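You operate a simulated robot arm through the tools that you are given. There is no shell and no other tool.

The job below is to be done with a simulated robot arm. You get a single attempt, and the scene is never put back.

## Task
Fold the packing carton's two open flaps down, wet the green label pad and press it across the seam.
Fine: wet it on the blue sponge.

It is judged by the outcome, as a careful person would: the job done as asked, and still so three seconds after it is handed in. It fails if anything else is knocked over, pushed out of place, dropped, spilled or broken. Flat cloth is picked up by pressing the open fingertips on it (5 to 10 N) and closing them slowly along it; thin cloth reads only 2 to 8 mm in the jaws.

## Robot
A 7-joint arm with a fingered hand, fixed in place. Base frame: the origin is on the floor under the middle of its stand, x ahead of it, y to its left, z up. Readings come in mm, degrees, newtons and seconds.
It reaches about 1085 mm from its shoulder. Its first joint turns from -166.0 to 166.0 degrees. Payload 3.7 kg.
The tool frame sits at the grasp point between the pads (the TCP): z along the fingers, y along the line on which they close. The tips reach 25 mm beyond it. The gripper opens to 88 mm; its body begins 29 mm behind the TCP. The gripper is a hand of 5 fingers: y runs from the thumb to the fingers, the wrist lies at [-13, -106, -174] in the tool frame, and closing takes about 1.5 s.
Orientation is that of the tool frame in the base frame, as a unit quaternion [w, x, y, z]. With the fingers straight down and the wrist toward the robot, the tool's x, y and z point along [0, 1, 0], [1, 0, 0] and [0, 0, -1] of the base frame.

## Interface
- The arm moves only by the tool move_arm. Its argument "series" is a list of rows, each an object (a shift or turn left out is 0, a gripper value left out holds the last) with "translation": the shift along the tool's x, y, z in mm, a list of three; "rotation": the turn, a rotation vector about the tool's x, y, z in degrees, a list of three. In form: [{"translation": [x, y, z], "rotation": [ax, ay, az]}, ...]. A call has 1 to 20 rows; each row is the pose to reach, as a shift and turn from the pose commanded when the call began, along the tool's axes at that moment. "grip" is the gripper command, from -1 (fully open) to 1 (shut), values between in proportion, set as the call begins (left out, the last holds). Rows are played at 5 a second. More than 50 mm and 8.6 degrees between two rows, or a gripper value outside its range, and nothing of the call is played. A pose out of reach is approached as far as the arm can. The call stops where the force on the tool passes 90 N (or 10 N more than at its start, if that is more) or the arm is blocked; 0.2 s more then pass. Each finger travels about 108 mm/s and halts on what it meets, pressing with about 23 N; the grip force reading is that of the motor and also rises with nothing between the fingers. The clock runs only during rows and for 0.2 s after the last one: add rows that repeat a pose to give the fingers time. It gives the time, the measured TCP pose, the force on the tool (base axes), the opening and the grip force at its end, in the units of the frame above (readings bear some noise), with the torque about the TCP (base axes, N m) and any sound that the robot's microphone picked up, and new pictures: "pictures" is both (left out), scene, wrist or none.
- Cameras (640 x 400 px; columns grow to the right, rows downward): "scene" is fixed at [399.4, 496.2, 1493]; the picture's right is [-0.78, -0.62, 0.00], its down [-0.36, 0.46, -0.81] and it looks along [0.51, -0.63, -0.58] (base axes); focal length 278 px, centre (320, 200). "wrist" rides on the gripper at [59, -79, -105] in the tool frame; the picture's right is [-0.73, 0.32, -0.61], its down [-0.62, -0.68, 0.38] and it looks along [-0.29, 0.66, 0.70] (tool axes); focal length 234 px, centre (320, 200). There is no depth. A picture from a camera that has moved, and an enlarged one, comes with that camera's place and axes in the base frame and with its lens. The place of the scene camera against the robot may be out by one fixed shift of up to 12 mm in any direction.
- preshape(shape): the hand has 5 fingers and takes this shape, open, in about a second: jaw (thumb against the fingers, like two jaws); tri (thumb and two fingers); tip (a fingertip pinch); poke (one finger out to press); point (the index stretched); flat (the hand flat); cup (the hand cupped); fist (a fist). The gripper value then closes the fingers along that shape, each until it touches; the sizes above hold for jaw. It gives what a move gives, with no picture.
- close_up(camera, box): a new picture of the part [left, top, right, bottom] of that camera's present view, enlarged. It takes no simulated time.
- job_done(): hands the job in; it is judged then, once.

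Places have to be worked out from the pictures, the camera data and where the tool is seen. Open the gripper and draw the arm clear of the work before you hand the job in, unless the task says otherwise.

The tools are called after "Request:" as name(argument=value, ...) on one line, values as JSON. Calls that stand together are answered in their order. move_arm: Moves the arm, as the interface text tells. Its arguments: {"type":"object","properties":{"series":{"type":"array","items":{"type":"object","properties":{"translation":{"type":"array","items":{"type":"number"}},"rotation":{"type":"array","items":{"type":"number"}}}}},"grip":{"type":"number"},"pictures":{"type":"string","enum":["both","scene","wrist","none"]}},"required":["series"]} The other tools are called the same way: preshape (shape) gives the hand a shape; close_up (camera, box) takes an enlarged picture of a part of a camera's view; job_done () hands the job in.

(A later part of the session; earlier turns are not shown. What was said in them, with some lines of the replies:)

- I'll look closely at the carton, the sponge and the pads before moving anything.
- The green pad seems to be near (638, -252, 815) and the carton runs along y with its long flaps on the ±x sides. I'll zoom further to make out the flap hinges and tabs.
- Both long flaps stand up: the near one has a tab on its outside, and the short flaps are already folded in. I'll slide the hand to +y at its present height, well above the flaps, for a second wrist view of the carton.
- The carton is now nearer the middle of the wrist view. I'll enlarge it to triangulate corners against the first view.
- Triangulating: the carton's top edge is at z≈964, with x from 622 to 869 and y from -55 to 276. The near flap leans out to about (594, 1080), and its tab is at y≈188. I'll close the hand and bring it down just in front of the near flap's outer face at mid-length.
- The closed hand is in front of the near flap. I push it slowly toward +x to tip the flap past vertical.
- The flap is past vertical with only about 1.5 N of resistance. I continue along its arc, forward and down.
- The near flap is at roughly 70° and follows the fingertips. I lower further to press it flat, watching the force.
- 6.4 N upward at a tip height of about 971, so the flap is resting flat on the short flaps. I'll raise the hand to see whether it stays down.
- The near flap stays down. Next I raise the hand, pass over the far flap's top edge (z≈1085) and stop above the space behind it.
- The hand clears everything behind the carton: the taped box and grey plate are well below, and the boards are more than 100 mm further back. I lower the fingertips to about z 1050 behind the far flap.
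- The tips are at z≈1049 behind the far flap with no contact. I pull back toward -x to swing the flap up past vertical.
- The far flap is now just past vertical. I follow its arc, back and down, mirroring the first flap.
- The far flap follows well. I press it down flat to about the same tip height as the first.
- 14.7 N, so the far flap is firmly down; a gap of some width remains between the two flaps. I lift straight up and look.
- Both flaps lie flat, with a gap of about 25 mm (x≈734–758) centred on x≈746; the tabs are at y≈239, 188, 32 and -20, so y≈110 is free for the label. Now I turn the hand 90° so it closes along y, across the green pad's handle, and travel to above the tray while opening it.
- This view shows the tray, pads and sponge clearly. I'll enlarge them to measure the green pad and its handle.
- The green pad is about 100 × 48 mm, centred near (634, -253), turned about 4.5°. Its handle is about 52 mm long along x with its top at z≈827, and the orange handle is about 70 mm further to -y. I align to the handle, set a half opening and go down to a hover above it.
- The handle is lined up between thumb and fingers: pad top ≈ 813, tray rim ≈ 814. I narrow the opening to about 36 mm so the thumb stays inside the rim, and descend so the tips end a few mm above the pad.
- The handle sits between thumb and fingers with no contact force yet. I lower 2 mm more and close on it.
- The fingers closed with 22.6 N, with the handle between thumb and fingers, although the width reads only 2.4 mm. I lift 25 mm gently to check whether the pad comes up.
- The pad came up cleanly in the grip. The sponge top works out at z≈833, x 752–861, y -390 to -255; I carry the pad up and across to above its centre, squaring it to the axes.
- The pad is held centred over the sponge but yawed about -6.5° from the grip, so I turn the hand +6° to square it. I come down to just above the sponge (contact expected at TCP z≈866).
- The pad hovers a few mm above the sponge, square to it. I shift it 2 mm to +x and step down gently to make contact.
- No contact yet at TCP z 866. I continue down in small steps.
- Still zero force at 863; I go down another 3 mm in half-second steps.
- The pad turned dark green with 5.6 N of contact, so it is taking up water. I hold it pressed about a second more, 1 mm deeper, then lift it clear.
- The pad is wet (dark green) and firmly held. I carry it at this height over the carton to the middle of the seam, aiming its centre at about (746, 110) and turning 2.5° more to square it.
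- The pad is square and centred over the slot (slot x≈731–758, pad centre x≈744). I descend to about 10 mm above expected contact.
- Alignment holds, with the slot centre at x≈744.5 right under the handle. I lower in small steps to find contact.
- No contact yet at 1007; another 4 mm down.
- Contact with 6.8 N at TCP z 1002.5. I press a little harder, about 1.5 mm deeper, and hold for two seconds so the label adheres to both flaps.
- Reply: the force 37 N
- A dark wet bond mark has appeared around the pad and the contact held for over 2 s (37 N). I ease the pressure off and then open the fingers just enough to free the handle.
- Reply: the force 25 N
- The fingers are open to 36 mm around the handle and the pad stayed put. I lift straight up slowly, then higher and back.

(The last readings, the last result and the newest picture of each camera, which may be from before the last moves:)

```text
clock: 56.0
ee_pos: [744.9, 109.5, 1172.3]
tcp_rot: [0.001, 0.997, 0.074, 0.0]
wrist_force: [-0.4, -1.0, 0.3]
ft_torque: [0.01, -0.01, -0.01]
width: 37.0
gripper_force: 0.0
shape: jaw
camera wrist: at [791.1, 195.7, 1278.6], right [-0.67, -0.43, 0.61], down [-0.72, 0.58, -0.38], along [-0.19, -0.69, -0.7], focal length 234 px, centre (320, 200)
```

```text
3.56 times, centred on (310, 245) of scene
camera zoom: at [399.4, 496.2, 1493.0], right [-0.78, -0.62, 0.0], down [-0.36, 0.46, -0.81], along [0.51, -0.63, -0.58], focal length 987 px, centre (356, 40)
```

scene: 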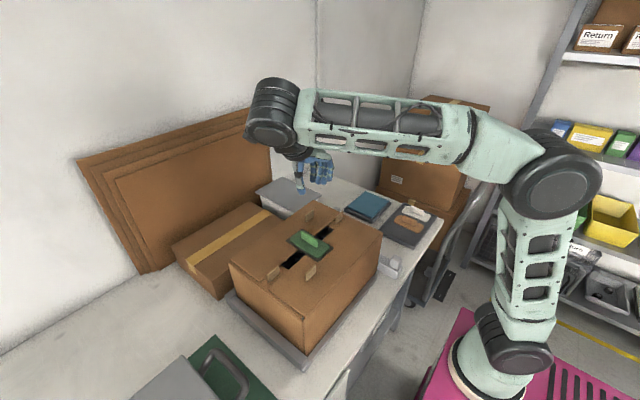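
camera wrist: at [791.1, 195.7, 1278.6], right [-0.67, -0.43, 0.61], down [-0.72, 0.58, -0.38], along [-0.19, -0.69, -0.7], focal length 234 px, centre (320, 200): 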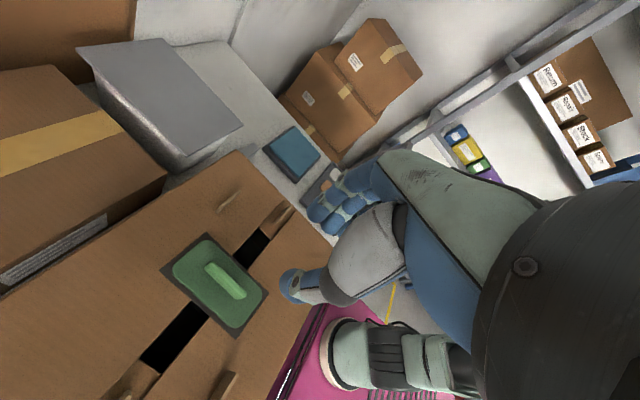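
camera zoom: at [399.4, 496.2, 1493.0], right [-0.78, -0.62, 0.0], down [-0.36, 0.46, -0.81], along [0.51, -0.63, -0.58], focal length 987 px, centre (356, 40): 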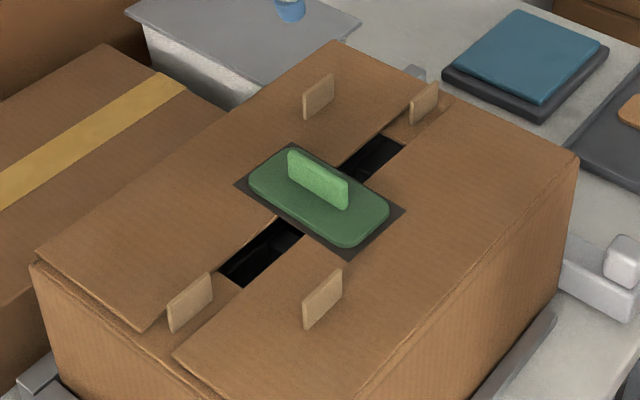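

The pad sits squarely across the seam with its bond mark under it, and both flaps lie flat. I open the gripper fully and draw the arm up and back toward the robot, clear of the work.

Request:
move_arm(series=[{"translation": [0, 0, -30]}, {"translation": [-10, 0, -60]}, {"translation": [-45, 4, -65]}, {"translation": [-85, 9, -65]}, {"translation": [-125, 13, -65]}, {"translation": [-165, 18, -65]}, {"translation": [-205, 22, -65]}, {"translation": [-236, 25, -65]}, {"translation": [-236, 25, -65]}, {"translation": [-236, 25, -65]}, {"translation": [-236, 25, -65]}], grip=-1, pictures="both")

Request:
close_up(camera="scene", box=[200, 160, 460, 360])

Request:
close_up(camera="scene", box=[220, 190, 400, 300])

```text
clock: 58.4
ee_pos: [515.2, 49.3, 1236.8]
tcp_rot: [0.0, 0.997, 0.074, -0.001]
wrist_force: [0.7, 0.2, -0.4]
ft_torque: [0.02, -0.02, -0.04]
width: 87.9
gripper_force: 0.0
shape: jaw
camera wrist: at [560.2, 135.1, 1342.7], right [-0.67, -0.43, 0.61], down [-0.72, 0.58, -0.38], along [-0.19, -0.69, -0.7], focal length 234 px, centre (320, 200)
```

scene: 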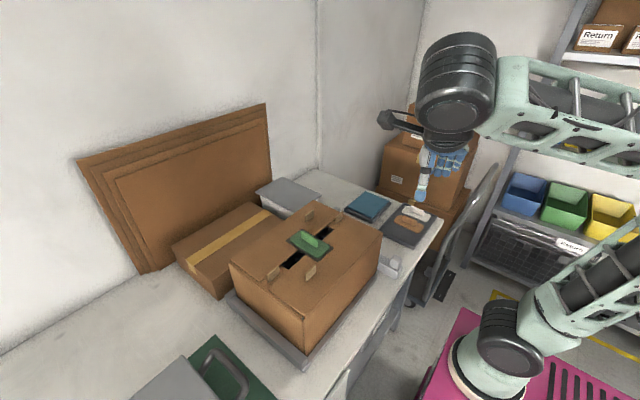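
wrist: 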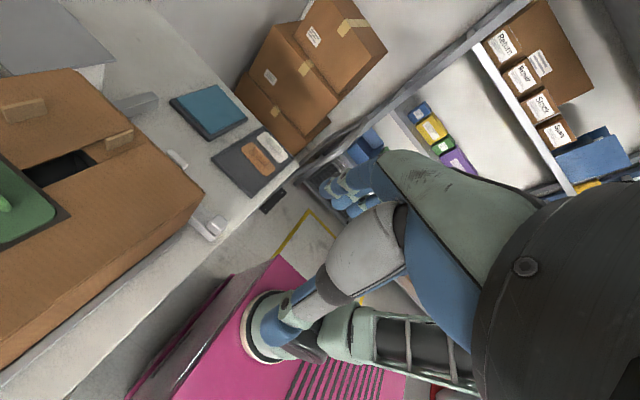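

```text
2.00 times, centred on (330, 260) of scene
camera zoom: at [399.4, 496.2, 1493.0], right [-0.78, -0.62, 0.0], down [-0.36, 0.46, -0.81], along [0.51, -0.63, -0.58], focal length 555 px, centre (300, 80)
```

zoom: 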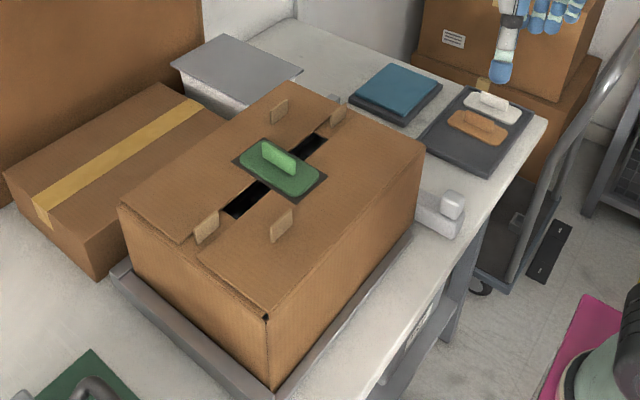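

```text
3.56 times, centred on (310, 245) of scene
camera zoom: at [399.4, 496.2, 1493.0], right [-0.78, -0.62, 0.0], down [-0.36, 0.46, -0.81], along [0.51, -0.63, -0.58], focal length 987 px, centre (356, 40)
```

zoom: 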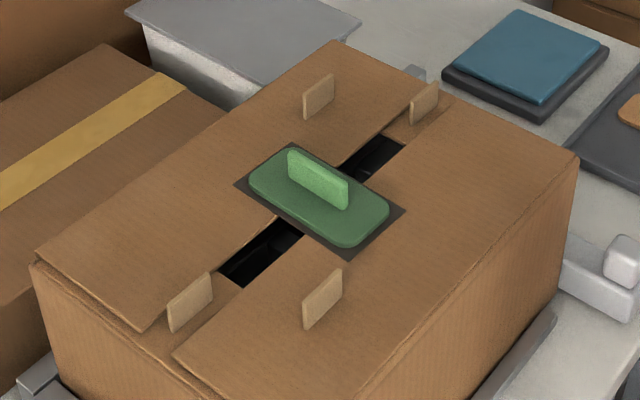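

The flaps are still flat, the green pad is fixed across the seam two seconds after release, and the sponge, other pads and everything else look undisturbed. The gripper is open and clear, so I hand the job in.

Request:
job_done()

```text
The job is handed in.
```

The job is done and handed in. Both open flaps are folded down flat, and the green label pad, wetted on the blue sponge, is pressed across the seam.

- **Flaps:** Both stayed flat after I let go. They don't quite meet: a gap of about 25 mm is left between them, and the pad spans it.
- **Wetting:** The pad turned dark green on the sponge, and I held it there about a second longer.
- **Label:** The pad sits square across the middle of the seam, overlapping each flap by about 38 mm. I pressed it for just over two seconds, peaking at about 37 N, more than I meant to use. A dark mark shows around it where it bonded, and it hadn't moved when I last looked, about two seconds after drawing the hand away.
- **Surroundings:** In the last pictures nothing else looks knocked over or out of place. The gripper is open and clear of the work.
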